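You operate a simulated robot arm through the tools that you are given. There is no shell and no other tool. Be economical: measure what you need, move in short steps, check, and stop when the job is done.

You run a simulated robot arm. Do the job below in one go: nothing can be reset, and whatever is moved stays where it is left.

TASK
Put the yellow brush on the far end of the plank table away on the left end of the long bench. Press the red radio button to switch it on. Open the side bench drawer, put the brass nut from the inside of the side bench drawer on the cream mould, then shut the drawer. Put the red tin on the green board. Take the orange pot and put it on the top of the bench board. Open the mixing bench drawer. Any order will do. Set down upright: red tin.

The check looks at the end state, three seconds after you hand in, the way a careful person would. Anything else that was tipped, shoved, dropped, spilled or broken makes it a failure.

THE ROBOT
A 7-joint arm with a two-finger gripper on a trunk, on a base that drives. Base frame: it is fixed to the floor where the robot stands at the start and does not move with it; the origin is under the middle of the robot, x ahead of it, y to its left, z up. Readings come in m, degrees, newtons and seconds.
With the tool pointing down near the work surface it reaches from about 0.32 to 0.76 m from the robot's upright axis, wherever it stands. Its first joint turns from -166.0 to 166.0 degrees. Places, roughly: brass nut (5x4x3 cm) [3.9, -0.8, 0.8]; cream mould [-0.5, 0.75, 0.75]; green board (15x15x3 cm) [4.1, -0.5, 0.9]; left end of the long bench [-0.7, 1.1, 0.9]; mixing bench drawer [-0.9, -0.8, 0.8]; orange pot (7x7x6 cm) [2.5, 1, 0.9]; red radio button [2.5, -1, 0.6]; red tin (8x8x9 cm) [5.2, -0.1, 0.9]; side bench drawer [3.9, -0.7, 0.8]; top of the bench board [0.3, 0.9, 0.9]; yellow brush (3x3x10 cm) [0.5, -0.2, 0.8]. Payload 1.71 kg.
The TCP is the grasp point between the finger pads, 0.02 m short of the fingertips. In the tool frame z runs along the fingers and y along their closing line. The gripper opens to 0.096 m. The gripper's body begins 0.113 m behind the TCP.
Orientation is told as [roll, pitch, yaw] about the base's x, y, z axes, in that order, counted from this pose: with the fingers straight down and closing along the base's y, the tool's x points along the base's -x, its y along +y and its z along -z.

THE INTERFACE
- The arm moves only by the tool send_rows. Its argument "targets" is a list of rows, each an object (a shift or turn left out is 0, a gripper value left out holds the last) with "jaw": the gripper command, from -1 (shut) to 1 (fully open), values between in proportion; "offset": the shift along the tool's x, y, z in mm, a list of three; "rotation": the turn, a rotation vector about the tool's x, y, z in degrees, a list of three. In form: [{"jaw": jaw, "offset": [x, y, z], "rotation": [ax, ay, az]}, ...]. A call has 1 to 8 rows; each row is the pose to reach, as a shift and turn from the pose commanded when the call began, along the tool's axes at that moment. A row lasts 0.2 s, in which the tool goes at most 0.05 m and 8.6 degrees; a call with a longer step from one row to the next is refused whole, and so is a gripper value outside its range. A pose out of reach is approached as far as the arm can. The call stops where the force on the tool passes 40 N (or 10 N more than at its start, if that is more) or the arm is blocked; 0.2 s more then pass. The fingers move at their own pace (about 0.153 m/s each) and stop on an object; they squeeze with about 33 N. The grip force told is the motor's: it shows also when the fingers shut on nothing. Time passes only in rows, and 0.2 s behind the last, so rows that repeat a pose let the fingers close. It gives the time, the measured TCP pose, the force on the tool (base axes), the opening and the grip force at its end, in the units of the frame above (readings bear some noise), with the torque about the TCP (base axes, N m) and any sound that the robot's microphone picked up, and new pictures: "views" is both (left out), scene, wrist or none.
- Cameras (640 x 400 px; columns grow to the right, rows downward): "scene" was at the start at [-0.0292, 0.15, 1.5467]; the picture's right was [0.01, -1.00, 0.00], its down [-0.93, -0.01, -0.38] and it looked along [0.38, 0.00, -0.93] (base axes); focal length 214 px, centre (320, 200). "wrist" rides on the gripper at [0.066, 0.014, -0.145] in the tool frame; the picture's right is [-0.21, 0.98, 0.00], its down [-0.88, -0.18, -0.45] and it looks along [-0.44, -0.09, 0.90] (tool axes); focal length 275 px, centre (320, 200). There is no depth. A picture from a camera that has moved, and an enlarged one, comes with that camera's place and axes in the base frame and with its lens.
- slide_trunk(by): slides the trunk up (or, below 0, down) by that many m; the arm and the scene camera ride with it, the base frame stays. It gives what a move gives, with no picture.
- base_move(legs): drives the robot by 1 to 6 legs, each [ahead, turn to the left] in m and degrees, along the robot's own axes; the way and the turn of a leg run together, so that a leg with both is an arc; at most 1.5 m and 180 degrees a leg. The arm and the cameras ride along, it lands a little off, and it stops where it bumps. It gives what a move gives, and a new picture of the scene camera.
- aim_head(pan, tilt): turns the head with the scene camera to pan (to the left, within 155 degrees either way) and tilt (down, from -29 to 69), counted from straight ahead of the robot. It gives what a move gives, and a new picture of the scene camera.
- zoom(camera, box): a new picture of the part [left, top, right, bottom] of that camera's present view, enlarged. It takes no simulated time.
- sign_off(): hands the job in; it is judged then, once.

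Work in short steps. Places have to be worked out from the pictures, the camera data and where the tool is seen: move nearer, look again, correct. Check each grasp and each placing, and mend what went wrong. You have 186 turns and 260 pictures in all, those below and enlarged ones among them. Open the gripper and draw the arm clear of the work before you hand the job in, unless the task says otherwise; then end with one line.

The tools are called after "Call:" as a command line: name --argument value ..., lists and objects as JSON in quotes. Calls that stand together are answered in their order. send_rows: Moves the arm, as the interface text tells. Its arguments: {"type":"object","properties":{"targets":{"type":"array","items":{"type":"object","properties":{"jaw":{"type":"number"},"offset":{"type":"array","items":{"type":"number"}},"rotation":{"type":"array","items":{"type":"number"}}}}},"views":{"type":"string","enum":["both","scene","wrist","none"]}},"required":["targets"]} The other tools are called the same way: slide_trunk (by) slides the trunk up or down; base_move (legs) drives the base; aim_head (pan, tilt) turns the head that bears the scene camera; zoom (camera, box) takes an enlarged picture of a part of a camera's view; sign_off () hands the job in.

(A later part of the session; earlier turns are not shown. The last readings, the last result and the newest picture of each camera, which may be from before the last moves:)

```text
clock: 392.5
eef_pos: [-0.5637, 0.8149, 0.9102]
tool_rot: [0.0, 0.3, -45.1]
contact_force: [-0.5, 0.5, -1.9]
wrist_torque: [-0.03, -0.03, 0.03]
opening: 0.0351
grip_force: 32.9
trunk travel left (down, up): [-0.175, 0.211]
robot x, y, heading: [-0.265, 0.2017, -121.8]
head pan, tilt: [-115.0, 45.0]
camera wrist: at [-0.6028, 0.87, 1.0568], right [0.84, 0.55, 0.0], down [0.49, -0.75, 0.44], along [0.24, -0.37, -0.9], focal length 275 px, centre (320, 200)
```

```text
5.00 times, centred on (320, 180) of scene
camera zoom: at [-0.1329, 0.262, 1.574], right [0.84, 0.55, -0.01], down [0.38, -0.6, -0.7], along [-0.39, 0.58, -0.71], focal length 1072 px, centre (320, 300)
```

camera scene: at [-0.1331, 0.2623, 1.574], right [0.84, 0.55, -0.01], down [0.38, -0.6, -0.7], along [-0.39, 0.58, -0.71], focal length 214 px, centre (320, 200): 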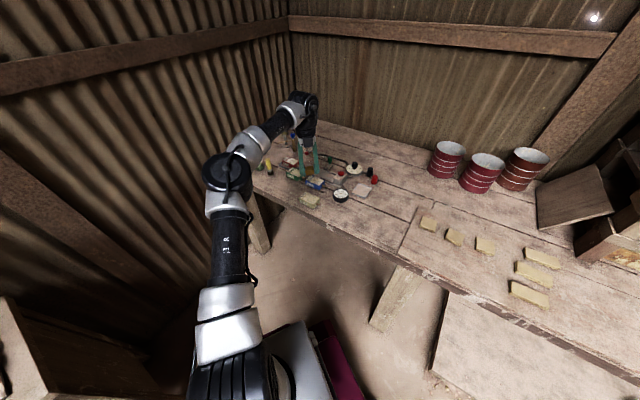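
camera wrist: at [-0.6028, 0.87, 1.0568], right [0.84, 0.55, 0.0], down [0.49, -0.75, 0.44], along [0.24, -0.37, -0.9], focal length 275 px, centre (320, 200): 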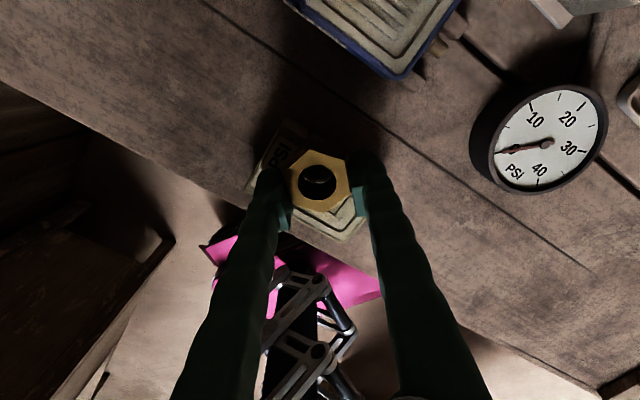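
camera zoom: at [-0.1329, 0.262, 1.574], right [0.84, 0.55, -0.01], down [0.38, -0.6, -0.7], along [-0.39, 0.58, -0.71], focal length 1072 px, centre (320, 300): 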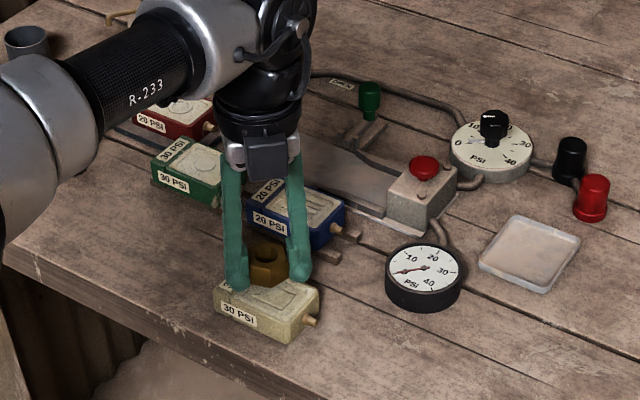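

Not touching yet; the nut is ~6 mm too far back. Shift and continue lowering.

Call:
send_rows --targets '[{"offset": [-6, 0, 0], "jaw": -1}, {"offset": [-6, 0, 5]}, {"offset": [-6, 0, 9]}, {"offset": [-6, 0, 13]}, {"offset": [-6, 0, 17]}, {"offset": [-6, 0, 21]}]' --views "wrist"

Call:
zoom --camera "scene" --box '[280, 160, 360, 220]'

```text
clock: 393.5
eef_pos: [-0.5717, 0.7989, 0.9102]
tool_rot: [1.0, 0.7, -44.9]
contact_force: [-0.4, 0.1, -0.7]
wrist_torque: [-0.02, -0.05, 0.01]
opening: 0.0353
grip_force: 33.1
trunk travel left (down, up): [-0.175, 0.211]
robot x, y, heading: [-0.2613, 0.2022, -121.8]
head pan, tilt: [-115.0, 45.0]
stopped in row 4: the force on the tool passed its limit at 46 N (the readings are from after the stop); the commanded pose is now the measured one
camera wrist: at [-0.6108, 0.8508, 1.0569], right [0.84, 0.55, 0.02], down [0.49, -0.76, 0.43], along [0.25, -0.35, -0.9], focal length 275 px, centre (320, 200)
```

wrist: 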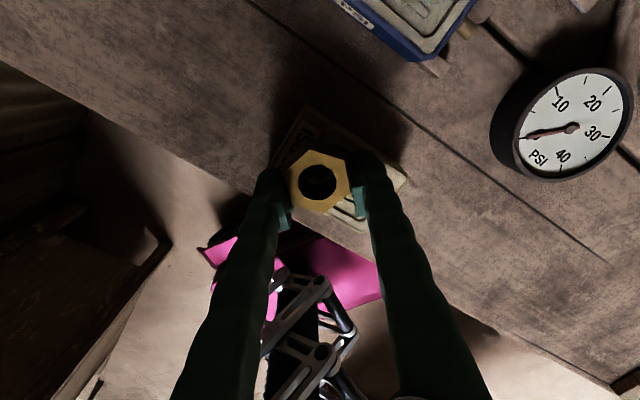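

```text
6.67 times, centred on (320, 190) of scene
camera zoom: at [-0.1361, 0.2608, 1.574], right [0.84, 0.55, -0.01], down [0.38, -0.6, -0.7], along [-0.39, 0.58, -0.71], focal length 1430 px, centre (320, 267)
```

zoom: 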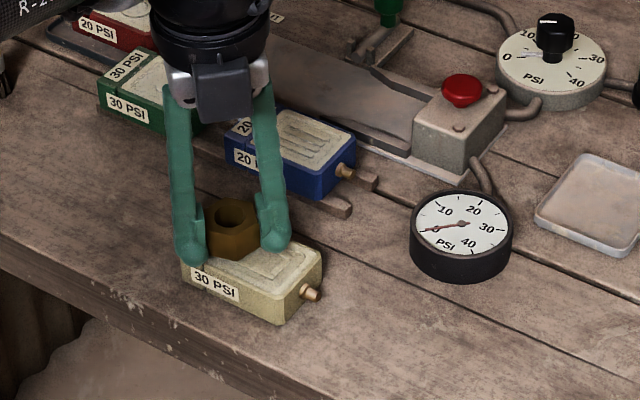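

The nut touched down but off-centre; the mould itself didn't move. Raise slightly, shift ~12 mm toward the mould centre (-0.561,0.805), and lower in fine steps.

Call:
send_rows --targets '[{"offset": [0, 0, -8], "rotation": [1, -0.7, 0], "jaw": -1}, {"offset": [-3, 12, -8], "rotation": [1, -0.7, 0]}, {"offset": [-3, 12, 0], "rotation": [1, -0.7, 0]}, {"offset": [-3, 12, 4], "rotation": [1, -0.7, 0]}, {"offset": [-3, 12, 7], "rotation": [1, -0.7, 0]}]' --views "wrist"

Call:
zoom --camera "scene" --box '[280, 160, 360, 220]'

```text
clock: 394.7
eef_pos: [-0.5585, 0.8068, 0.9083]
tool_rot: [0.2, 0.4, -44.9]
contact_force: [-1.4, 0.9, 22.7]
wrist_torque: [-0.16, 0.04, -0.06]
opening: 0.0352
grip_force: 32.6
trunk travel left (down, up): [-0.175, 0.211]
robot x, y, heading: [-0.2652, 0.1991, -121.4]
head pan, tilt: [-115.0, 45.0]
camera wrist: at [-0.5961, 0.8612, 1.0539], right [0.84, 0.55, 0.0], down [0.49, -0.75, 0.44], along [0.24, -0.36, -0.9], focal length 275 px, centre (320, 200)
```

wrist: 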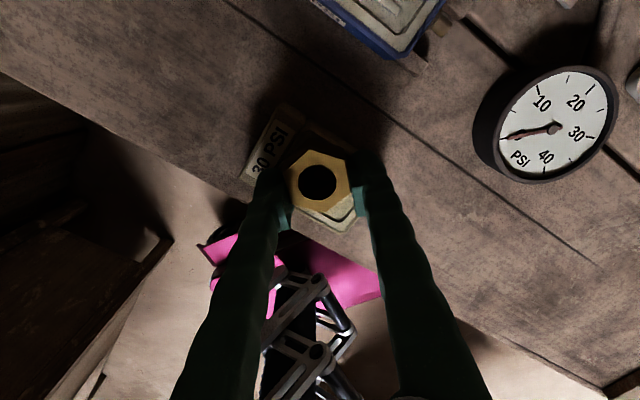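

```text
6.67 times, centred on (320, 190) of scene
camera zoom: at [-0.1321, 0.26, 1.5743], right [0.84, 0.55, -0.01], down [0.38, -0.6, -0.7], along [-0.39, 0.58, -0.71], focal length 1430 px, centre (320, 267)
```

zoom: 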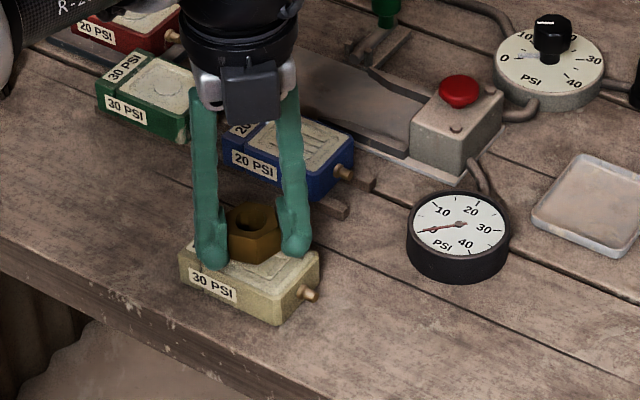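

Nut rests on the mould (22 N contact) and looks centred. Ease, open, and rise.

Call:
send_rows --targets '[{"offset": [0, 0, -1], "jaw": -1}, {"offset": [0, 0, -1], "jaw": 0.1}, {"offset": [0, 0, -1], "jaw": 0.1}, {"offset": [0, 0, -30]}, {"offset": [0, 0, -75]}, {"offset": [0, 0, -120]}, {"offset": [0, 0, -165]}]' --views "wrist"

Call:
zoom --camera "scene" --box '[240, 130, 400, 230]'

```text
clock: 396.3
eef_pos: [-0.5562, 0.8088, 1.0706]
tool_rot: [-0.1, 0.1, -44.9]
contact_force: [-0.2, 0.2, 0.6]
wrist_torque: [0.02, -0.01, 0.01]
opening: 0.0529
grip_force: 0.1
trunk travel left (down, up): [-0.175, 0.211]
robot x, y, heading: [-0.2661, 0.2035, -121.6]
head pan, tilt: [-115.0, 45.0]
camera wrist: at [-0.595, 0.8641, 1.2172], right [0.84, 0.55, 0.0], down [0.49, -0.75, 0.44], along [0.24, -0.37, -0.9], focal length 275 px, centre (320, 200)
```

wrist: 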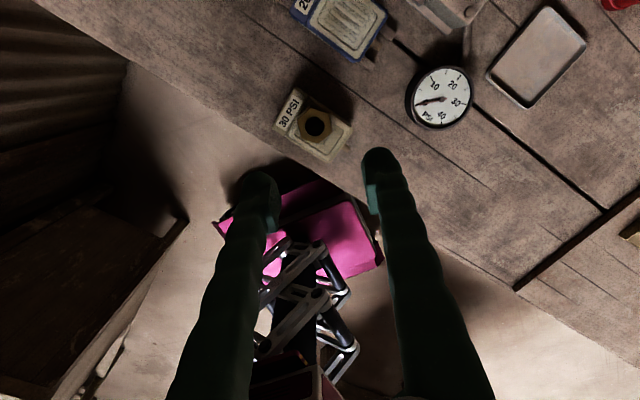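

```text
4.00 times, centred on (320, 180) of scene
camera zoom: at [-0.1324, 0.2617, 1.574], right [0.84, 0.55, -0.02], down [0.38, -0.6, -0.7], along [-0.39, 0.58, -0.71], focal length 858 px, centre (320, 280)
```

zoom: 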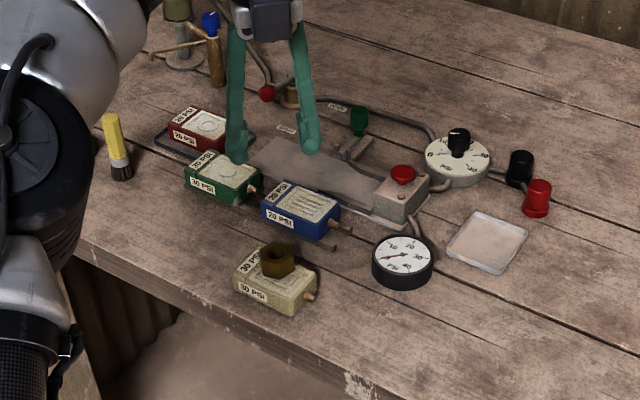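

Nut is on the cream mould, brush still upright. Now the orange pot: raise the arm, swing it rearward, and reverse east along the aisle.

Call:
send_rows --targets '[{"offset": [0, 0, -45]}, {"offset": [0, 0, -90]}, {"offset": [0, 0, -130]}, {"offset": [-24, 42, -130], "rotation": [0, 0, 4.2]}, {"offset": [-52, 82, -130], "rotation": [0, 0, 8.4]}, {"offset": [-82, 120, -130], "rotation": [0, 0, 12.6]}, {"offset": [-114, 155, -130], "rotation": [0, 0, 16.8]}, {"offset": [-148, 187, -130], "rotation": [0, 0, 21]}]' --views "none"

Call:
base_move --legs '[[0, -55], [-0.75, 0]]'

Call:
aim_head --pan -115 --tilt 40

```text
clock: 398.1
eef_pos: [-0.3208, 0.841, 1.2074]
tool_rot: [0.0, 0.2, -65.9]
contact_force: [-0.2, 0.3, 0.6]
wrist_torque: [0.13, -0.05, 0.01]
opening: 0.0527
grip_force: 0.0
out of reach, approached as far as the arm can: row 2, 3, 4, 5, 6, 7
trunk travel left (down, up): [-0.175, 0.211]
robot x, y, heading: [-0.2646, 0.2014, -121.4]
head pan, tilt: [-115.0, 45.0]
```

```text
clock: 401.0
eef_pos: [0.1584, 0.6583, 1.2295]
tool_rot: [1.3, 1.0, -115.8]
contact_force: [-0.3, 0.6, 0.6]
wrist_torque: [-0.02, -0.13, -0.02]
opening: 0.0526
grip_force: 0.1
trunk travel left (down, up): [-0.175, 0.211]
robot x, y, heading: [-0.2648, 0.2042, -171.8]
head pan, tilt: [-115.0, 45.0]
stopped in leg 1: the robot was blocked; the commanded pose is now the measured one
camera scene: at [-0.1402, 0.1419, 1.5746], right [0.96, -0.29, -0.01], down [-0.21, -0.68, -0.7], along [0.19, 0.68, -0.71], focal length 214 px, centre (320, 200)
```

scene: 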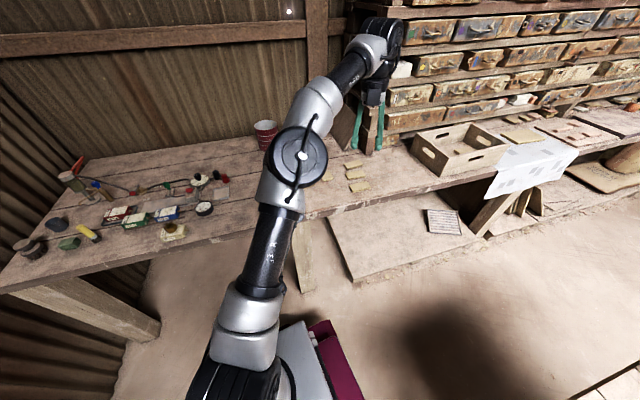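

```text
clock: 401.7
eef_pos: [0.1644, 0.656, 1.2273]
tool_rot: [1.1, 1.1, -116.0]
contact_force: [-0.1, 1.1, -0.5]
wrist_torque: [0.01, 0.04, 0.01]
opening: 0.053
grip_force: 0.2
trunk travel left (down, up): [-0.175, 0.211]
robot x, y, heading: [-0.2679, 0.2029, -171.8]
head pan, tilt: [-115.0, 40.0]
camera scene: at [-0.1332, 0.1451, 1.5813], right [0.96, -0.29, -0.01], down [-0.2, -0.62, -0.76], along [0.21, 0.73, -0.65], focal length 214 px, centre (320, 200)
```

scene: 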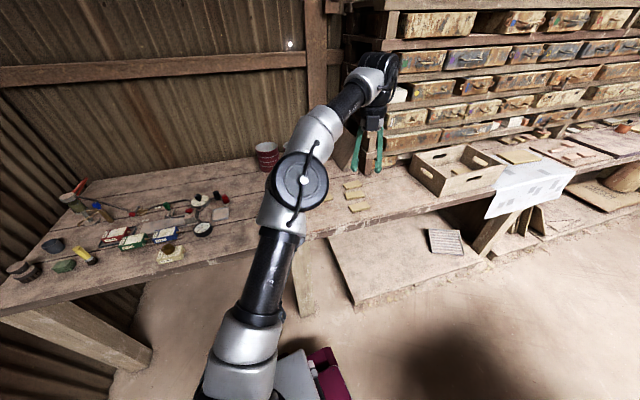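

Base stopped at heading 188°, fine. Reverse a first stretch and watch.

Call:
base_move --legs '[[-0.7, 0], [0, -8], [-1.0, 0]]'

```text
clock: 411.6
eef_pos: [1.9256, 0.7112, 1.2273]
tool_rot: [1.1, 0.9, -123.0]
contact_force: [-0.3, -0.4, -0.3]
wrist_torque: [0.04, 0.01, 0.0]
opening: 0.053
grip_force: 0.1
trunk travel left (down, up): [-0.175, 0.211]
robot x, y, heading: [1.4392, 0.3133, -178.9]
head pan, tilt: [-115.0, 40.0]
camera scene: at [1.568, 0.2401, 1.5812], right [0.92, -0.4, -0.02], down [-0.27, -0.59, -0.76], along [0.3, 0.7, -0.65], focal length 214 px, centre (320, 200)
```

scene: 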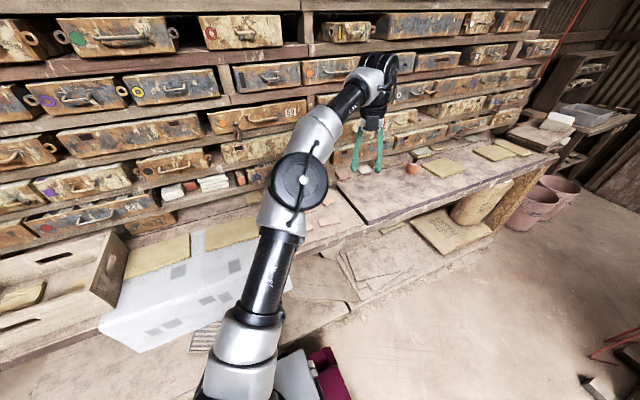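

Pot at about (2.49,1.01). Reverse 0.8 m more with a slight drift toward the bench.

Call:
base_move --legs '[[0, 6], [-0.8, 0]]'

Call:
aim_head --pan -115 --tilt 50

```text
clock: 416.1
eef_pos: [2.4512, 0.8433, 1.2712]
tool_rot: [2.6, 3.8, -115.3]
contact_force: [-4.2, -0.9, 2.6]
wrist_torque: [0.06, -0.52, -0.01]
opening: 0.053
grip_force: 0.1
trunk travel left (down, up): [-0.175, 0.211]
robot x, y, heading: [2.1023, 0.3785, -169.4]
head pan, tilt: [-115.0, 40.0]
stopped in leg 2: the robot was blocked; the commanded pose is now the measured one
camera scene: at [2.1581, 0.3128, 1.5875], right [0.97, -0.23, 0.03], down [-0.12, -0.61, -0.78], along [0.2, 0.75, -0.63], focal length 214 px, centre (320, 200)
```

scene: 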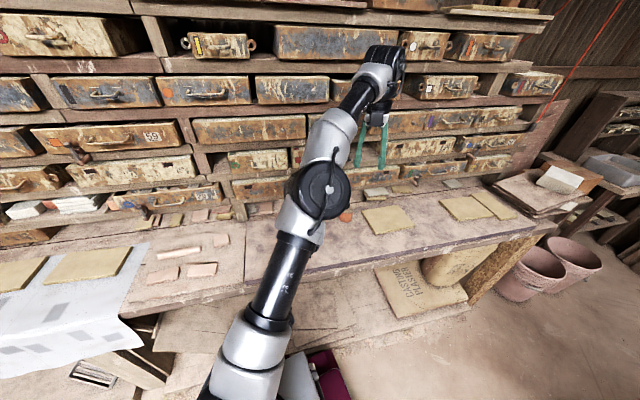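

```text
clock: 416.8
eef_pos: [2.5048, 0.8457, 1.2464]
tool_rot: [0.9, 2.2, -116.0]
contact_force: [0.4, 0.0, -0.8]
wrist_torque: [-0.04, 0.08, 0.01]
opening: 0.0529
grip_force: 0.1
trunk travel left (down, up): [-0.175, 0.211]
robot x, y, heading: [2.1139, 0.3808, -169.1]
head pan, tilt: [-115.0, 50.0]
camera scene: at [2.2059, 0.314, 1.5694], right [0.97, -0.25, 0.01], down [-0.18, -0.74, -0.65], along [0.16, 0.62, -0.76], focal length 214 px, centre (320, 200)
```

scene: 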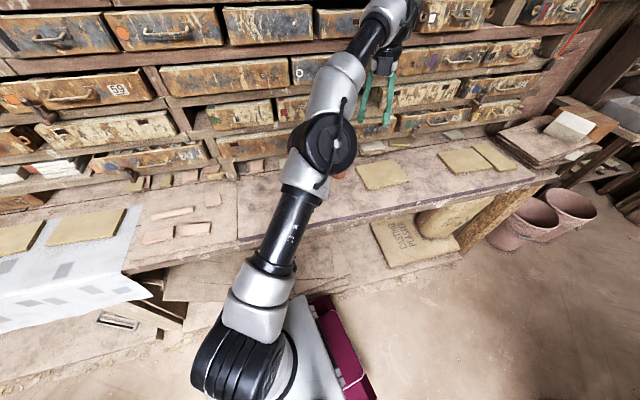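

The wrist likely brushed the drawer rack. Turn the base right 11° to move away and look.

Call:
base_move --legs '[[0, -11]]'

Call:
send_rows --targets '[{"offset": [-20, 20, 30], "rotation": [1, -2, 0]}, {"offset": [-20, 20, 70], "rotation": [1, -2, 0]}]' --views "both"

```text
clock: 418.0
eef_pos: [2.5853, 0.7676, 1.2585]
tool_rot: [1.0, 2.5, -127.0]
contact_force: [0.1, -0.8, 1.1]
wrist_torque: [0.05, -0.1, -0.01]
opening: 0.0527
grip_force: 0.0
trunk travel left (down, up): [-0.175, 0.211]
robot x, y, heading: [2.1087, 0.3833, 179.8]
head pan, tilt: [-115.0, 50.0]
camera scene: at [2.2194, 0.2964, 1.5678], right [0.91, -0.42, -0.01], down [-0.33, -0.69, -0.64], along [0.26, 0.58, -0.77], focal length 214 px, centre (320, 200)
```

scene: 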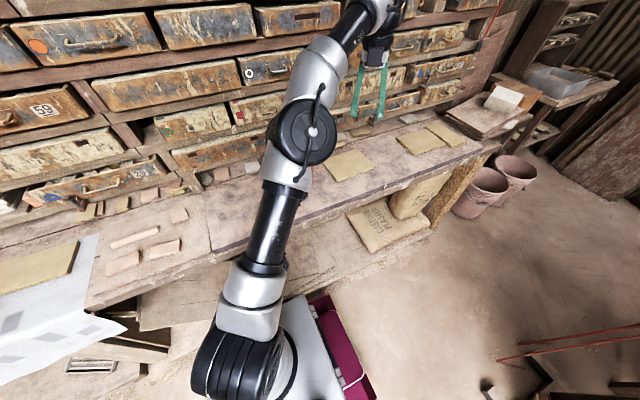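

```text
clock: 418.6
eef_pos: [2.5793, 0.7428, 1.1926]
tool_rot: [0.6, 0.8, -126.9]
contact_force: [0.4, -0.5, -0.7]
wrist_torque: [0.01, 0.03, 0.03]
opening: 0.0529
grip_force: 0.0
trunk travel left (down, up): [-0.175, 0.211]
robot x, y, heading: [2.1116, 0.3796, 179.7]
head pan, tilt: [-115.0, 50.0]
camera scene: at [2.2282, 0.2975, 1.5671], right [0.9, -0.43, -0.01], down [-0.34, -0.69, -0.64], along [0.26, 0.58, -0.77], focal length 214 px, centre (320, 200)
camera wrist: at [2.6265, 0.7852, 1.3396], right [0.66, -0.75, 0.01], down [-0.68, -0.59, 0.43], along [-0.32, -0.29, -0.9], focal length 275 px, centre (320, 200)
```

scene: 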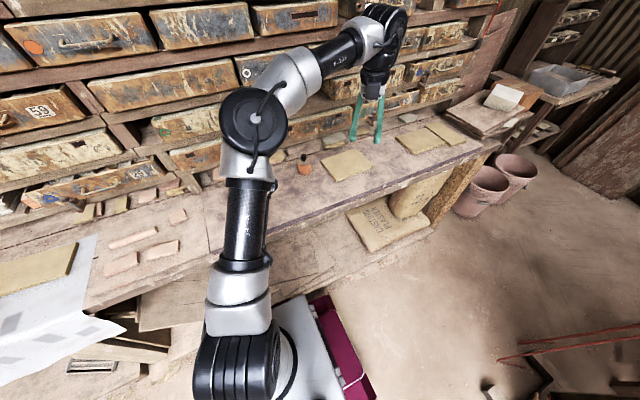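
wrist: 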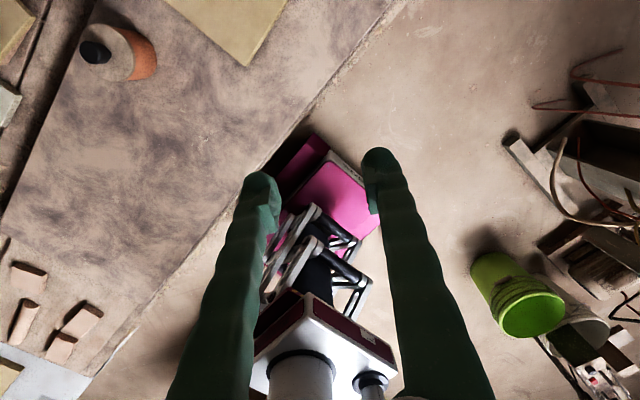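

Pot at about (2.47,1.01). Since the drawer rack overhangs, I'll approach with a tilted tool as with the tin; first move in front of the pot.

Call:
send_rows --targets '[{"offset": [3, -39, 20], "rotation": [0, 0, -1.2], "jaw": 1}, {"offset": [6, -78, 40], "rotation": [0, 0, -2.4]}, {"offset": [9, -117, 60], "rotation": [0, 0, -3.6]}, {"offset": [12, -155, 80], "rotation": [0, 0, -4.8]}, {"offset": [15, -194, 100], "rotation": [0, 0, -6]}, {"offset": [18, -232, 120], "rotation": [0, 0, -7]}]' --views "none"

Call:
send_rows --targets '[{"offset": [0, 0, 5], "rotation": [0, 8, 0]}, {"offset": [0, 0, 10], "rotation": [0, 16, 0]}, {"offset": [0, 0, 15], "rotation": [0, 24, 0]}, {"offset": [0, 0, 20], "rotation": [0, 32, 0]}, {"offset": [0, 0, 25], "rotation": [0, 40, 0]}, {"offset": [0, 0, 30], "rotation": [0, 48, 0]}, {"offset": [0, 0, 35], "rotation": [0, 54, 0]}]' --views "both"

```text
clock: 420.0
eef_pos: [2.4071, 0.8956, 1.0708]
tool_rot: [0.8, 0.7, -119.9]
contact_force: [-0.8, 0.1, 0.2]
wrist_torque: [-0.01, -0.02, 0.02]
opening: 0.0959
grip_force: 0.0
trunk travel left (down, up): [-0.175, 0.211]
robot x, y, heading: [2.1097, 0.381, 179.7]
head pan, tilt: [-115.0, 50.0]
```

```text
clock: 421.6
eef_pos: [2.408, 0.8949, 1.0351]
tool_rot: [1.2, 54.8, -118.9]
contact_force: [0.3, 0.4, -0.3]
wrist_torque: [-0.01, 0.02, 0.01]
opening: 0.0962
grip_force: 0.0
trunk travel left (down, up): [-0.175, 0.211]
robot x, y, heading: [2.1106, 0.3806, 179.9]
head pan, tilt: [-115.0, 50.0]
camera scene: at [2.2276, 0.297, 1.5671], right [0.9, -0.43, -0.01], down [-0.34, -0.69, -0.64], along [0.26, 0.58, -0.77], focal length 214 px, centre (320, 200)
camera wrist: at [2.3767, 0.8193, 1.1734], right [0.79, -0.59, -0.16], down [-0.59, -0.66, -0.46], along [0.17, 0.46, -0.87], focal length 275 px, centre (320, 200)
```

scene: 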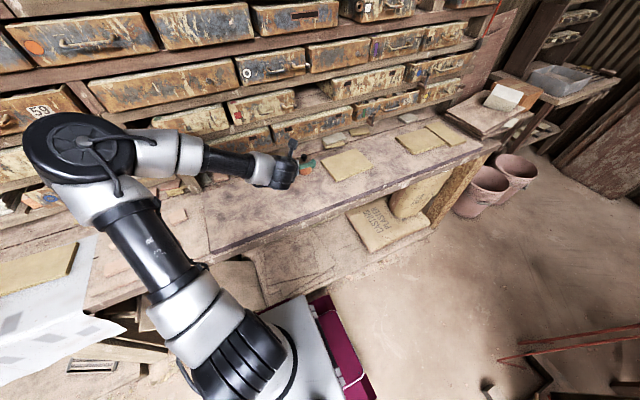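
wrist: 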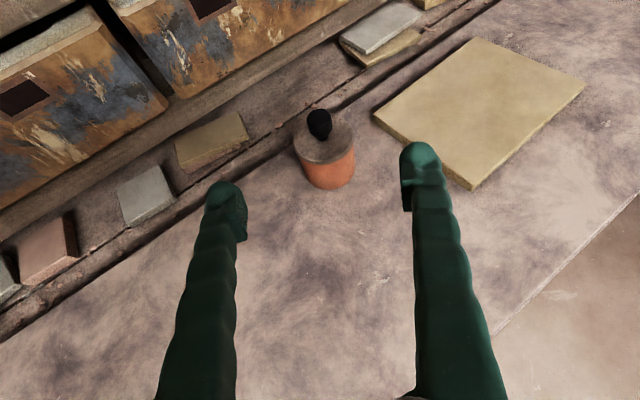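

Call:
zoom --camera "wrist" --box '[260, 80, 400, 220]'

```text
2.86 times, centred on (330, 150) of wrist
camera zoom: at [2.3767, 0.8193, 1.1734], right [0.79, -0.59, -0.16], down [-0.59, -0.66, -0.46], along [0.17, 0.46, -0.87], focal length 786 px, centre (291, 343)
```

zoom: 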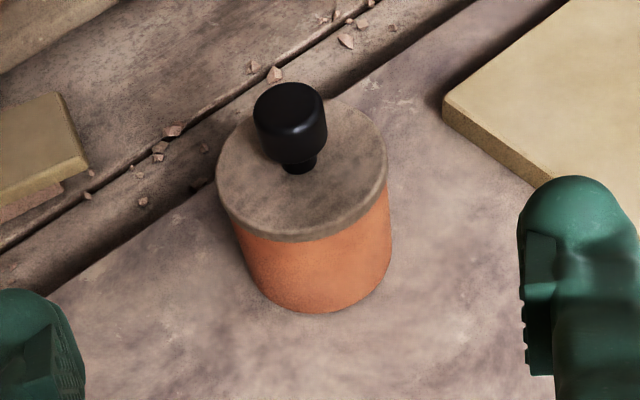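

It is a lidded pot with a knob; I'll grip the orange body. Approach partway and re-check alignment.

Call:
send_rows --targets '[{"offset": [-14, 0, 30], "jaw": 0.8}, {"offset": [-28, 1, 65]}, {"offset": [-38, 2, 100]}, {"offset": [-40, 2, 120]}]' --views "wrist"

```text
clock: 422.6
eef_pos: [2.447, 0.9599, 0.933]
tool_rot: [1.3, 54.6, -119.0]
contact_force: [0.5, 0.4, 0.9]
wrist_torque: [-0.03, -0.01, 0.0]
opening: 0.0866
grip_force: 0.0
trunk travel left (down, up): [-0.175, 0.211]
robot x, y, heading: [2.1076, 0.3812, 179.9]
head pan, tilt: [-115.0, 50.0]
camera wrist: at [2.4159, 0.8839, 1.0703], right [0.79, -0.59, -0.16], down [-0.59, -0.66, -0.46], along [0.17, 0.46, -0.87], focal length 275 px, centre (320, 200)
```

wrist: 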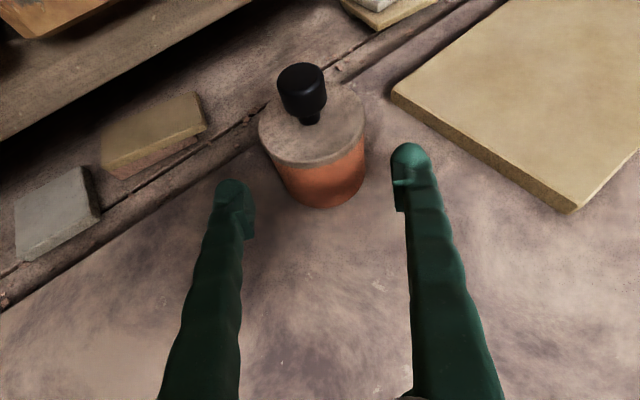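

Aligned. Advance the last 60 mm carefully.

Call:
send_rows --targets '[{"offset": [-3, 0, 25]}, {"offset": [-6, 0, 45]}, {"offset": [-6, 0, 62]}]' --views "wrist"

```text
clock: 423.4
eef_pos: [2.453, 0.9968, 0.9089]
tool_rot: [3.3, 55.9, -117.7]
contact_force: [2.7, 2.2, 2.0]
wrist_torque: [-0.32, 0.12, -0.14]
opening: 0.0875
grip_force: 0.8
trunk travel left (down, up): [-0.175, 0.211]
robot x, y, heading: [2.1089, 0.3806, 180.0]
head pan, tilt: [-115.0, 50.0]
stopped in row 3: the force on the tool passed its limit at 177 N (the readings are from after the stop); the commanded pose is now the measured one
camera wrist: at [2.4179, 0.9202, 1.0461], right [0.79, -0.6, -0.14], down [-0.58, -0.66, -0.48], along [0.2, 0.46, -0.86], focal length 275 px, centre (320, 200)
```

wrist: 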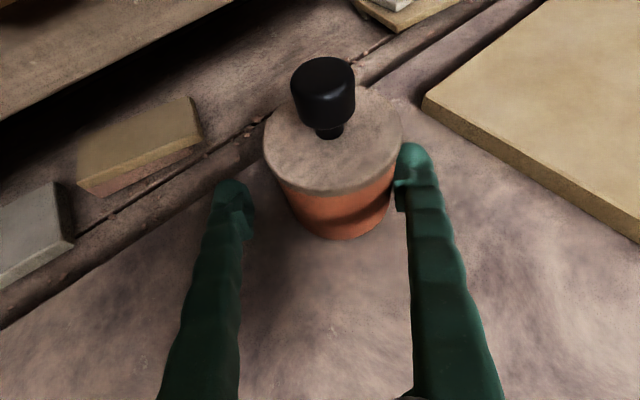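

The fingertip struck the bench (it's higher than thought); pot undisturbed. Shift 10 mm right, stay at this height, advance 15 mm horizontally.

Call:
send_rows --targets '[{"offset": [1, 5, -1]}, {"offset": [2, 10, -1]}, {"offset": [7, 10, 6]}, {"offset": [11, 10, 12]}]' --views "wrist"

```text
clock: 424.4
eef_pos: [2.4791, 1.0057, 0.9085]
tool_rot: [2.3, 55.8, -118.6]
contact_force: [-0.9, -2.9, 5.5]
wrist_torque: [0.1, 0.2, 0.13]
opening: 0.0876
grip_force: 1.0
trunk travel left (down, up): [-0.175, 0.211]
robot x, y, heading: [2.1094, 0.3813, 179.9]
head pan, tilt: [-115.0, 50.0]
camera wrist: at [2.445, 0.9273, 1.0459], right [0.79, -0.6, -0.15], down [-0.59, -0.66, -0.48], along [0.19, 0.46, -0.87], focal length 275 px, centre (320, 200)
```

wrist: 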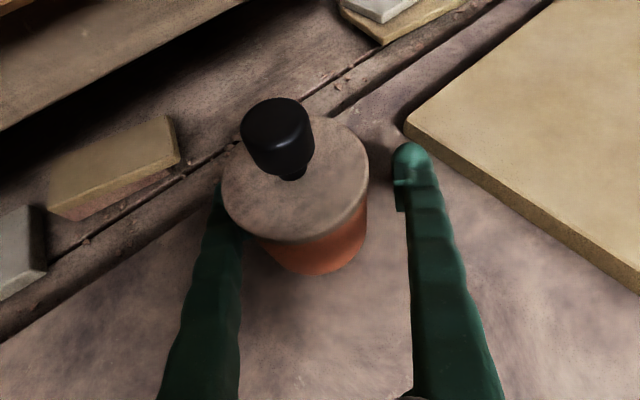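

Pot body is between the fingers at TCP depth. Close.

Call:
send_rows --targets '[{"offset": [0, -3, 0], "jaw": 0.4}, {"offset": [0, -3, 0], "jaw": -1}, {"offset": [0, -3, 0], "jaw": -1}, {"offset": [0, -3, 0], "jaw": -1}]' --views "wrist"

```text
clock: 425.4
eef_pos: [2.4771, 1.0058, 0.9114]
tool_rot: [2.3, 55.7, -118.5]
contact_force: [-3.2, -1.3, 13.6]
wrist_torque: [0.25, 0.13, 0.24]
opening: 0.0697
grip_force: 33.0
trunk travel left (down, up): [-0.175, 0.211]
robot x, y, heading: [2.1087, 0.3814, 179.6]
head pan, tilt: [-115.0, 50.0]
camera wrist: at [2.4427, 0.9285, 1.0467], right [0.79, -0.6, -0.15], down [-0.59, -0.66, -0.48], along [0.19, 0.46, -0.87], focal length 275 px, centre (320, 200)
```

wrist: 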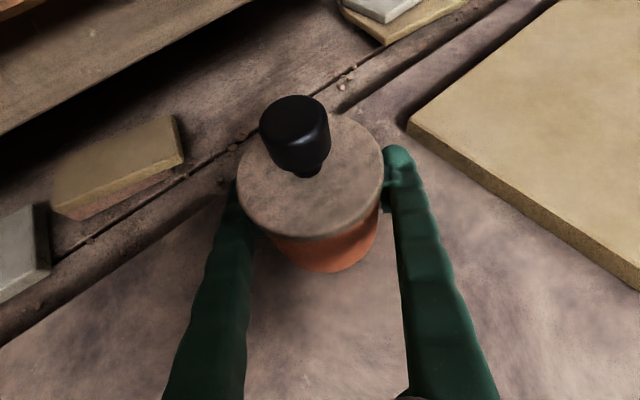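

Gripped (70 mm). Lift 40 mm and check that body and lid rise together.

Call:
send_rows --targets '[{"offset": [16, 0, -11], "jaw": -1}, {"offset": [33, 0, -23]}, {"offset": [33, 0, -23]}]' --views "wrist"

Call:
zoom --camera "scene" --box '[240, 120, 380, 220]'

```text
clock: 426.2
eef_pos: [2.4748, 1.0077, 0.9481]
tool_rot: [2.5, 55.5, -118.4]
contact_force: [0.2, -0.3, -4.9]
wrist_torque: [0.05, -0.04, -0.01]
opening: 0.0695
grip_force: 32.9
trunk travel left (down, up): [-0.175, 0.211]
robot x, y, heading: [2.1084, 0.3813, 180.0]
head pan, tilt: [-115.0, 50.0]
camera wrist: at [2.4402, 0.9304, 1.0851], right [0.79, -0.6, -0.15], down [-0.59, -0.66, -0.48], along [0.19, 0.46, -0.87], focal length 275 px, centre (320, 200)
```

wrist: 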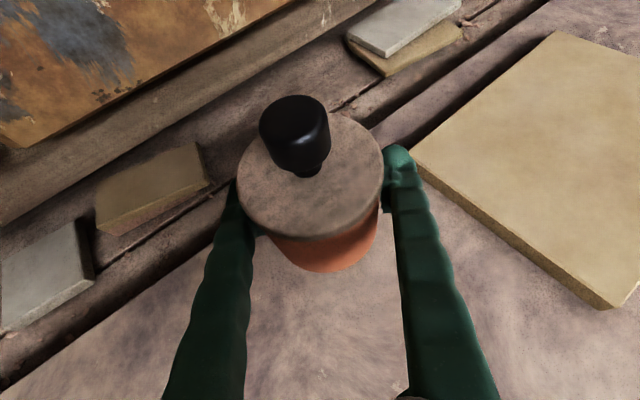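

```text
4.00 times, centred on (310, 170) of scene
camera zoom: at [2.224, 0.2974, 1.5674], right [0.9, -0.43, -0.01], down [-0.34, -0.69, -0.64], along [0.26, 0.58, -0.77], focal length 858 px, centre (360, 320)
```

zoom: 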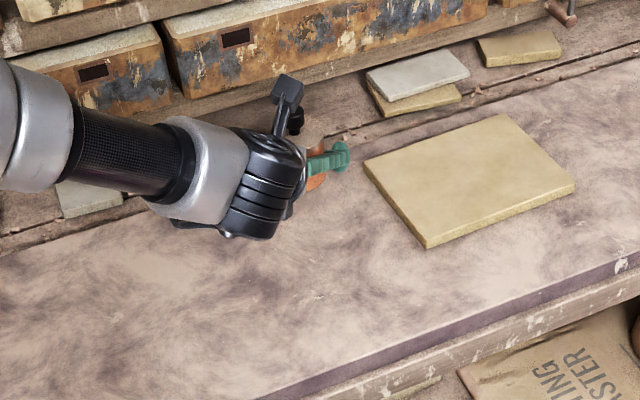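

Pot fully lifted. Raise to ~1.2 and draw inward, clear of the rack.

Call:
send_rows --targets '[{"offset": [20, 0, -35], "jaw": -1}, {"offset": [42, 0, -72]}, {"offset": [68, 0, -108]}, {"offset": [95, 0, -144]}, {"offset": [122, 0, -180]}, {"offset": [149, 0, -215]}]' --views "none"

Call:
base_move --legs '[[0, 3], [1.0, 0]]'

```text
clock: 427.6
eef_pos: [2.4212, 0.9269, 1.1931]
tool_rot: [2.3, 55.8, -118.4]
contact_force: [-0.2, 0.2, -6.1]
wrist_torque: [0.06, -0.04, -0.01]
opening: 0.0696
grip_force: 32.5
trunk travel left (down, up): [-0.175, 0.211]
robot x, y, heading: [2.1109, 0.3813, 180.0]
head pan, tilt: [-115.0, 50.0]
```

```text
clock: 433.6
eef_pos: [1.3878, 0.8991, 1.194]
tool_rot: [2.5, 55.6, -116.3]
contact_force: [0.3, -0.2, -5.3]
wrist_torque: [0.02, -0.02, -0.01]
opening: 0.0691
grip_force: 32.7
trunk travel left (down, up): [-0.175, 0.211]
robot x, y, heading: [1.0956, 0.3443, -178.1]
head pan, tilt: [-115.0, 50.0]
camera scene: at [1.2166, 0.2615, 1.5672], right [0.92, -0.39, -0.01], down [-0.31, -0.7, -0.64], along [0.24, 0.59, -0.77], focal length 214 px, centre (320, 200)
```

scene: 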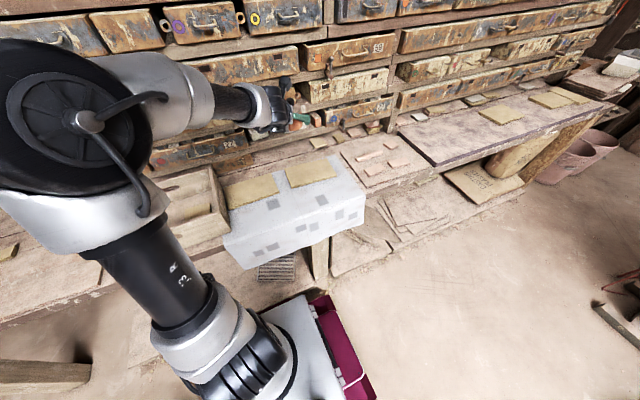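

Call:
base_move --legs '[[0, -3], [1.05, 0]]'

Call:
aim_head --pan -95 --tilt 50

```text
clock: 439.8
eef_pos: [0.3731, 0.9078, 1.1976]
tool_rot: [3.8, 56.0, -119.1]
contact_force: [0.3, -0.5, -6.7]
wrist_torque: [0.06, -0.04, 0.02]
opening: 0.0687
grip_force: 33.2
trunk travel left (down, up): [-0.175, 0.211]
robot x, y, heading: [0.0568, 0.3715, 177.7]
head pan, tilt: [-115.0, 50.0]
camera scene: at [0.1739, 0.284, 1.5672], right [0.89, -0.46, -0.01], down [-0.36, -0.68, -0.64], along [0.28, 0.57, -0.77], focal length 214 px, centre (320, 200)
```

scene: 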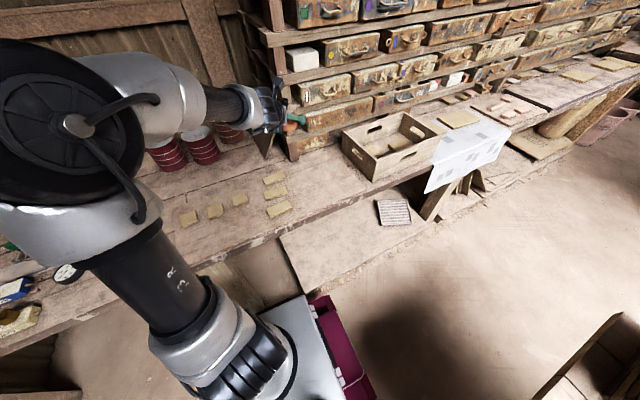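

```text
clock: 440.6
eef_pos: [0.3564, 0.9084, 1.1978]
tool_rot: [5.0, 56.5, -118.1]
contact_force: [0.4, 1.1, -5.7]
wrist_torque: [0.05, -0.02, 0.01]
opening: 0.0682
grip_force: 32.9
trunk travel left (down, up): [-0.175, 0.211]
robot x, y, heading: [0.06, 0.3718, 177.7]
head pan, tilt: [-95.0, 50.0]
camera scene: at [0.1495, 0.2919, 1.5675], right [0.99, -0.13, -0.02], down [-0.11, -0.76, -0.64], along [0.07, 0.64, -0.77], focal length 214 px, centre (320, 200)
```

scene: 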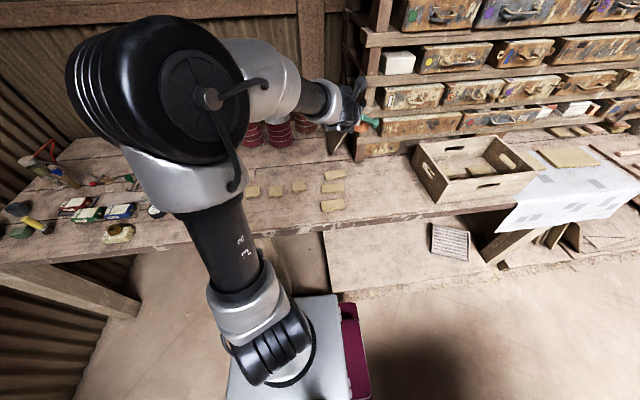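

Call:
zoom --camera "scene" --box '[200, 120, 440, 270]'

Call:
send_rows --targets '[{"offset": [0, 0, 0], "jaw": -1}]' --views "wrist"

```text
2.67 times, centred on (320, 195) of scene
camera zoom: at [0.1495, 0.2919, 1.5675], right [0.99, -0.13, -0.02], down [-0.11, -0.76, -0.64], along [0.07, 0.64, -0.77], focal length 572 px, centre (320, 213)
```

zoom: 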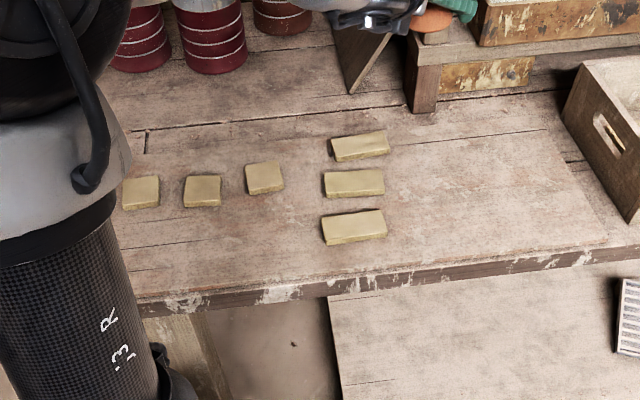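

```text
clock: 441.0
eef_pos: [0.3571, 0.9095, 1.1988]
tool_rot: [5.1, 56.5, -118.0]
contact_force: [0.4, -0.1, -6.1]
wrist_torque: [0.05, -0.04, 0.04]
opening: 0.0683
grip_force: 33.4
trunk travel left (down, up): [-0.175, 0.211]
robot x, y, heading: [0.0625, 0.3702, 177.8]
head pan, tilt: [-95.0, 50.0]
camera wrist: at [0.3156, 0.8329, 1.3347], right [0.77, -0.62, -0.12], down [-0.59, -0.64, -0.5], along [0.23, 0.46, -0.86], focal length 275 px, centre (320, 200)
```

wrist: 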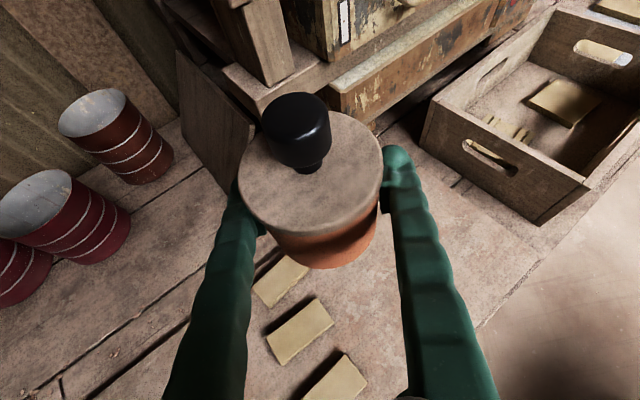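

The bench board (tiles on it) spans x≈-0.08–0.62, y≈0.75–1.0; a free spot is right of the tiles at (0.44,0.87). Shift over it, then lower.

Call:
send_rows --targets '[{"offset": [0, 45, 0], "rotation": [1.4, 0, 0], "jaw": -1}, {"offset": [0, 91, 0], "rotation": [2.8, 0, 0]}, {"offset": [-40, 91, 26], "rotation": [2.8, 0, 0]}, {"offset": [-80, 91, 53], "rotation": [2.8, 0, 0]}, {"offset": [-120, 91, 79], "rotation": [2.8, 0, 0]}, {"offset": [-160, 91, 106], "rotation": [2.8, 0, 0]}, {"offset": [-195, 91, 129], "rotation": [2.8, 0, 0]}]' --views "both"

```text
clock: 442.6
eef_pos: [0.4433, 0.8545, 0.9703]
tool_rot: [2.2, 56.4, -118.1]
contact_force: [-0.4, 0.4, -6.7]
wrist_torque: [0.09, -0.04, 0.01]
opening: 0.0679
grip_force: 32.8
trunk travel left (down, up): [-0.175, 0.211]
robot x, y, heading: [0.0609, 0.3733, 177.8]
head pan, tilt: [-95.0, 50.0]
camera scene: at [0.1493, 0.2923, 1.5675], right [0.99, -0.13, -0.02], down [-0.11, -0.76, -0.64], along [0.07, 0.64, -0.77], focal length 214 px, centre (320, 200)
camera wrist: at [0.4086, 0.7753, 1.1055], right [0.79, -0.59, -0.15], down [-0.58, -0.65, -0.49], along [0.19, 0.47, -0.86], focal length 275 px, centre (320, 200)
```

scene: 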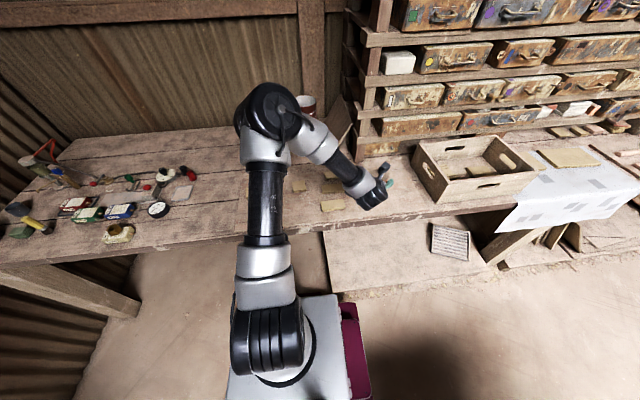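
wrist: 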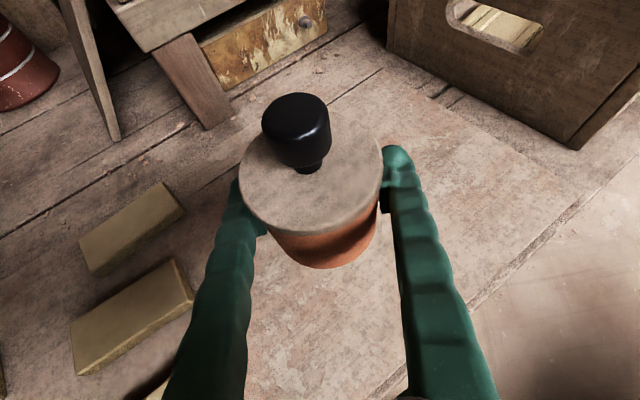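

Over the board. Lower slowly to contact.

Call:
send_rows --targets '[{"offset": [-17, 0, 11], "jaw": -1}, {"offset": [-33, 0, 22]}, {"offset": [-41, 0, 27]}, {"offset": [-46, 0, 31]}, {"offset": [-51, 0, 34]}, {"offset": [-55, 0, 37]}]' --views "wrist"

```text
clock: 444.0
eef_pos: [0.4436, 0.8532, 0.9062]
tool_rot: [2.3, 56.3, -118.1]
contact_force: [-0.2, -0.1, -4.9]
wrist_torque: [0.03, -0.04, 0.03]
opening: 0.068
grip_force: 33.4
trunk travel left (down, up): [-0.175, 0.211]
robot x, y, heading: [0.0553, 0.3728, 177.8]
head pan, tilt: [-95.0, 50.0]
camera wrist: at [0.4094, 0.7748, 1.0415], right [0.79, -0.59, -0.15], down [-0.58, -0.65, -0.49], along [0.19, 0.47, -0.86], focal length 275 px, centre (320, 200)
```

wrist: 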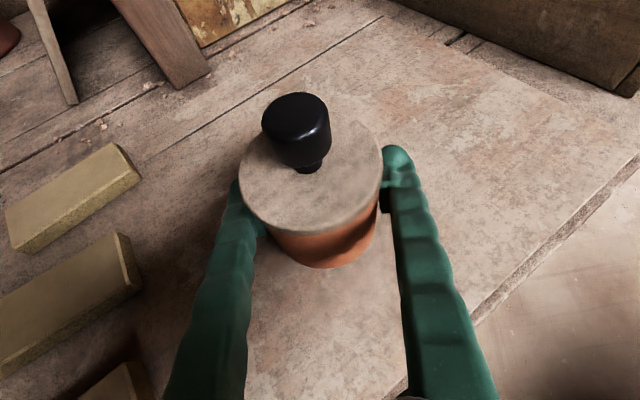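

Still free (weight only). Continue down in 4 mm steps.

Call:
send_rows --targets '[{"offset": [-4, 0, 3], "jaw": -1}, {"offset": [-7, 0, 5]}, {"offset": [-10, 0, 7]}, {"offset": [-13, 0, 9]}, {"offset": [-16, 0, 11]}]' --views "wrist"

```text
clock: 445.2
eef_pos: [0.4438, 0.855, 0.8919]
tool_rot: [2.4, 57.0, -118.1]
contact_force: [-4.3, -4.3, 27.9]
wrist_torque: [0.2, 0.29, 0.13]
opening: 0.0679
grip_force: 32.9
trunk travel left (down, up): [-0.175, 0.211]
robot x, y, heading: [0.0587, 0.3711, 177.6]
head pan, tilt: [-95.0, 50.0]
camera wrist: at [0.4085, 0.7737, 1.0262], right [0.79, -0.59, -0.15], down [-0.58, -0.65, -0.5], along [0.2, 0.48, -0.85], focal length 275 px, centre (320, 200)
```

wrist: 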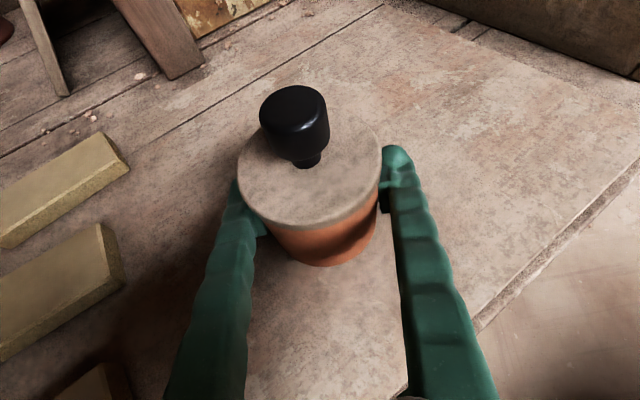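

Contact. Ease 1 mm, open, then back out along the tool axis.

Call:
send_rows --targets '[{"offset": [2, 0, -1], "jaw": -1}, {"offset": [2, 0, -1], "jaw": 0.9}, {"offset": [2, 0, -1], "jaw": 0.9}, {"offset": [2, 0, -1], "jaw": 0.9}]' --views "wrist"

```text
clock: 446.2
eef_pos: [0.4471, 0.852, 0.8912]
tool_rot: [2.4, 56.7, -118.3]
contact_force: [16.6, -4.9, 22.2]
wrist_torque: [0.54, 0.52, -0.33]
opening: 0.08
grip_force: 0.0
trunk travel left (down, up): [-0.175, 0.211]
robot x, y, heading: [0.0573, 0.3706, 177.7]
head pan, tilt: [-95.0, 50.0]
camera wrist: at [0.4114, 0.7732, 1.0259], right [0.79, -0.59, -0.15], down [-0.58, -0.65, -0.49], along [0.19, 0.48, -0.86], focal length 275 px, centre (320, 200)
```

wrist: 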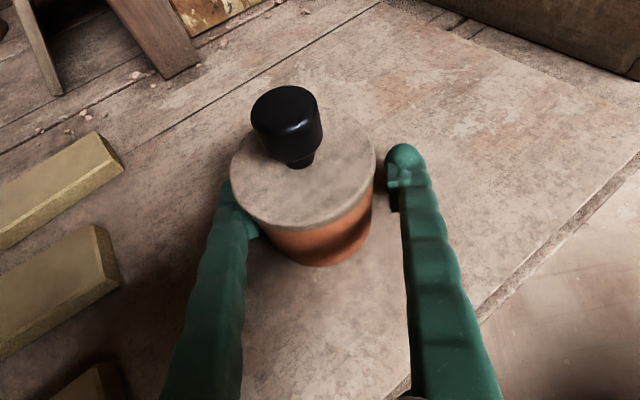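

The left finger still touches the pot and tips press the board. Shift 6 mm left with a 2 mm rise.

Call:
send_rows --targets '[{"offset": [2, -3, -1], "jaw": 1}, {"offset": [2, -7, -2], "jaw": 1}, {"offset": [2, -7, -2], "jaw": 1}]' --views "wrist"

```text
clock: 447.0
eef_pos: [0.4362, 0.8575, 0.8891]
tool_rot: [2.2, 56.3, -117.9]
contact_force: [3.9, -4.6, 8.2]
wrist_torque: [0.15, 0.28, 0.08]
opening: 0.0928
grip_force: 0.0
trunk travel left (down, up): [-0.175, 0.211]
robot x, y, heading: [0.0608, 0.3723, 177.8]
head pan, tilt: [-95.0, 50.0]
camera wrist: at [0.4025, 0.7777, 1.026], right [0.8, -0.59, -0.15], down [-0.58, -0.66, -0.49], along [0.19, 0.47, -0.86], focal length 275 px, centre (320, 200)
```

wrist: 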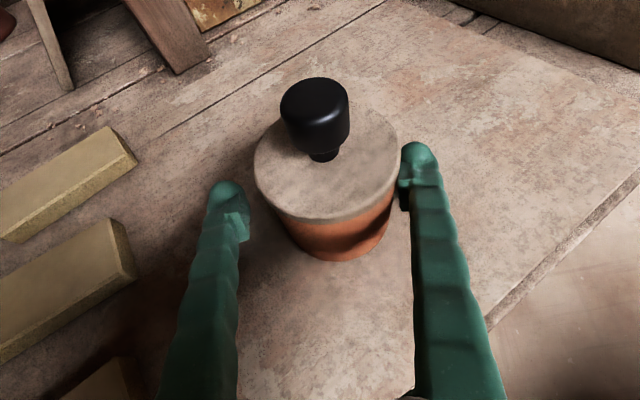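

Now free on both sides. Retreat along the tool axis.

Call:
send_rows --targets '[{"offset": [0, 2, -10], "jaw": 1}, {"offset": [0, 2, -35]}, {"offset": [0, 2, -70]}, {"offset": [10, 2, -105]}, {"offset": [40, 2, -135]}]' --views "wrist"

```text
clock: 448.2
eef_pos: [0.3922, 0.7777, 0.9977]
tool_rot: [2.3, 56.4, -118.0]
contact_force: [-0.2, -0.4, -0.1]
wrist_torque: [0.0, -0.03, -0.01]
opening: 0.0962
grip_force: 0.0
trunk travel left (down, up): [-0.175, 0.211]
robot x, y, heading: [0.0579, 0.3723, 177.9]
head pan, tilt: [-95.0, 50.0]
camera wrist: at [0.3585, 0.6978, 1.1337], right [0.79, -0.59, -0.15], down [-0.58, -0.65, -0.49], along [0.19, 0.47, -0.86], focal length 275 px, centre (320, 200)
```

wrist: 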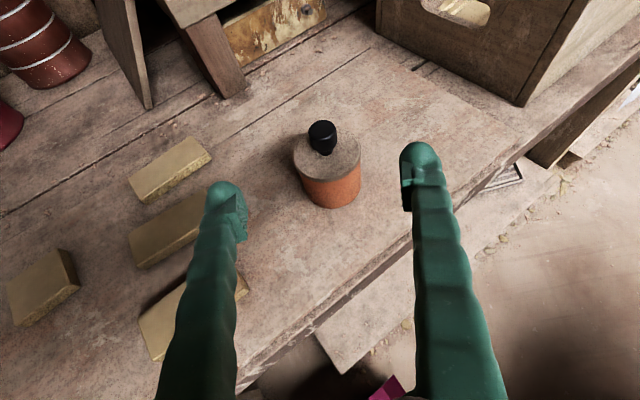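

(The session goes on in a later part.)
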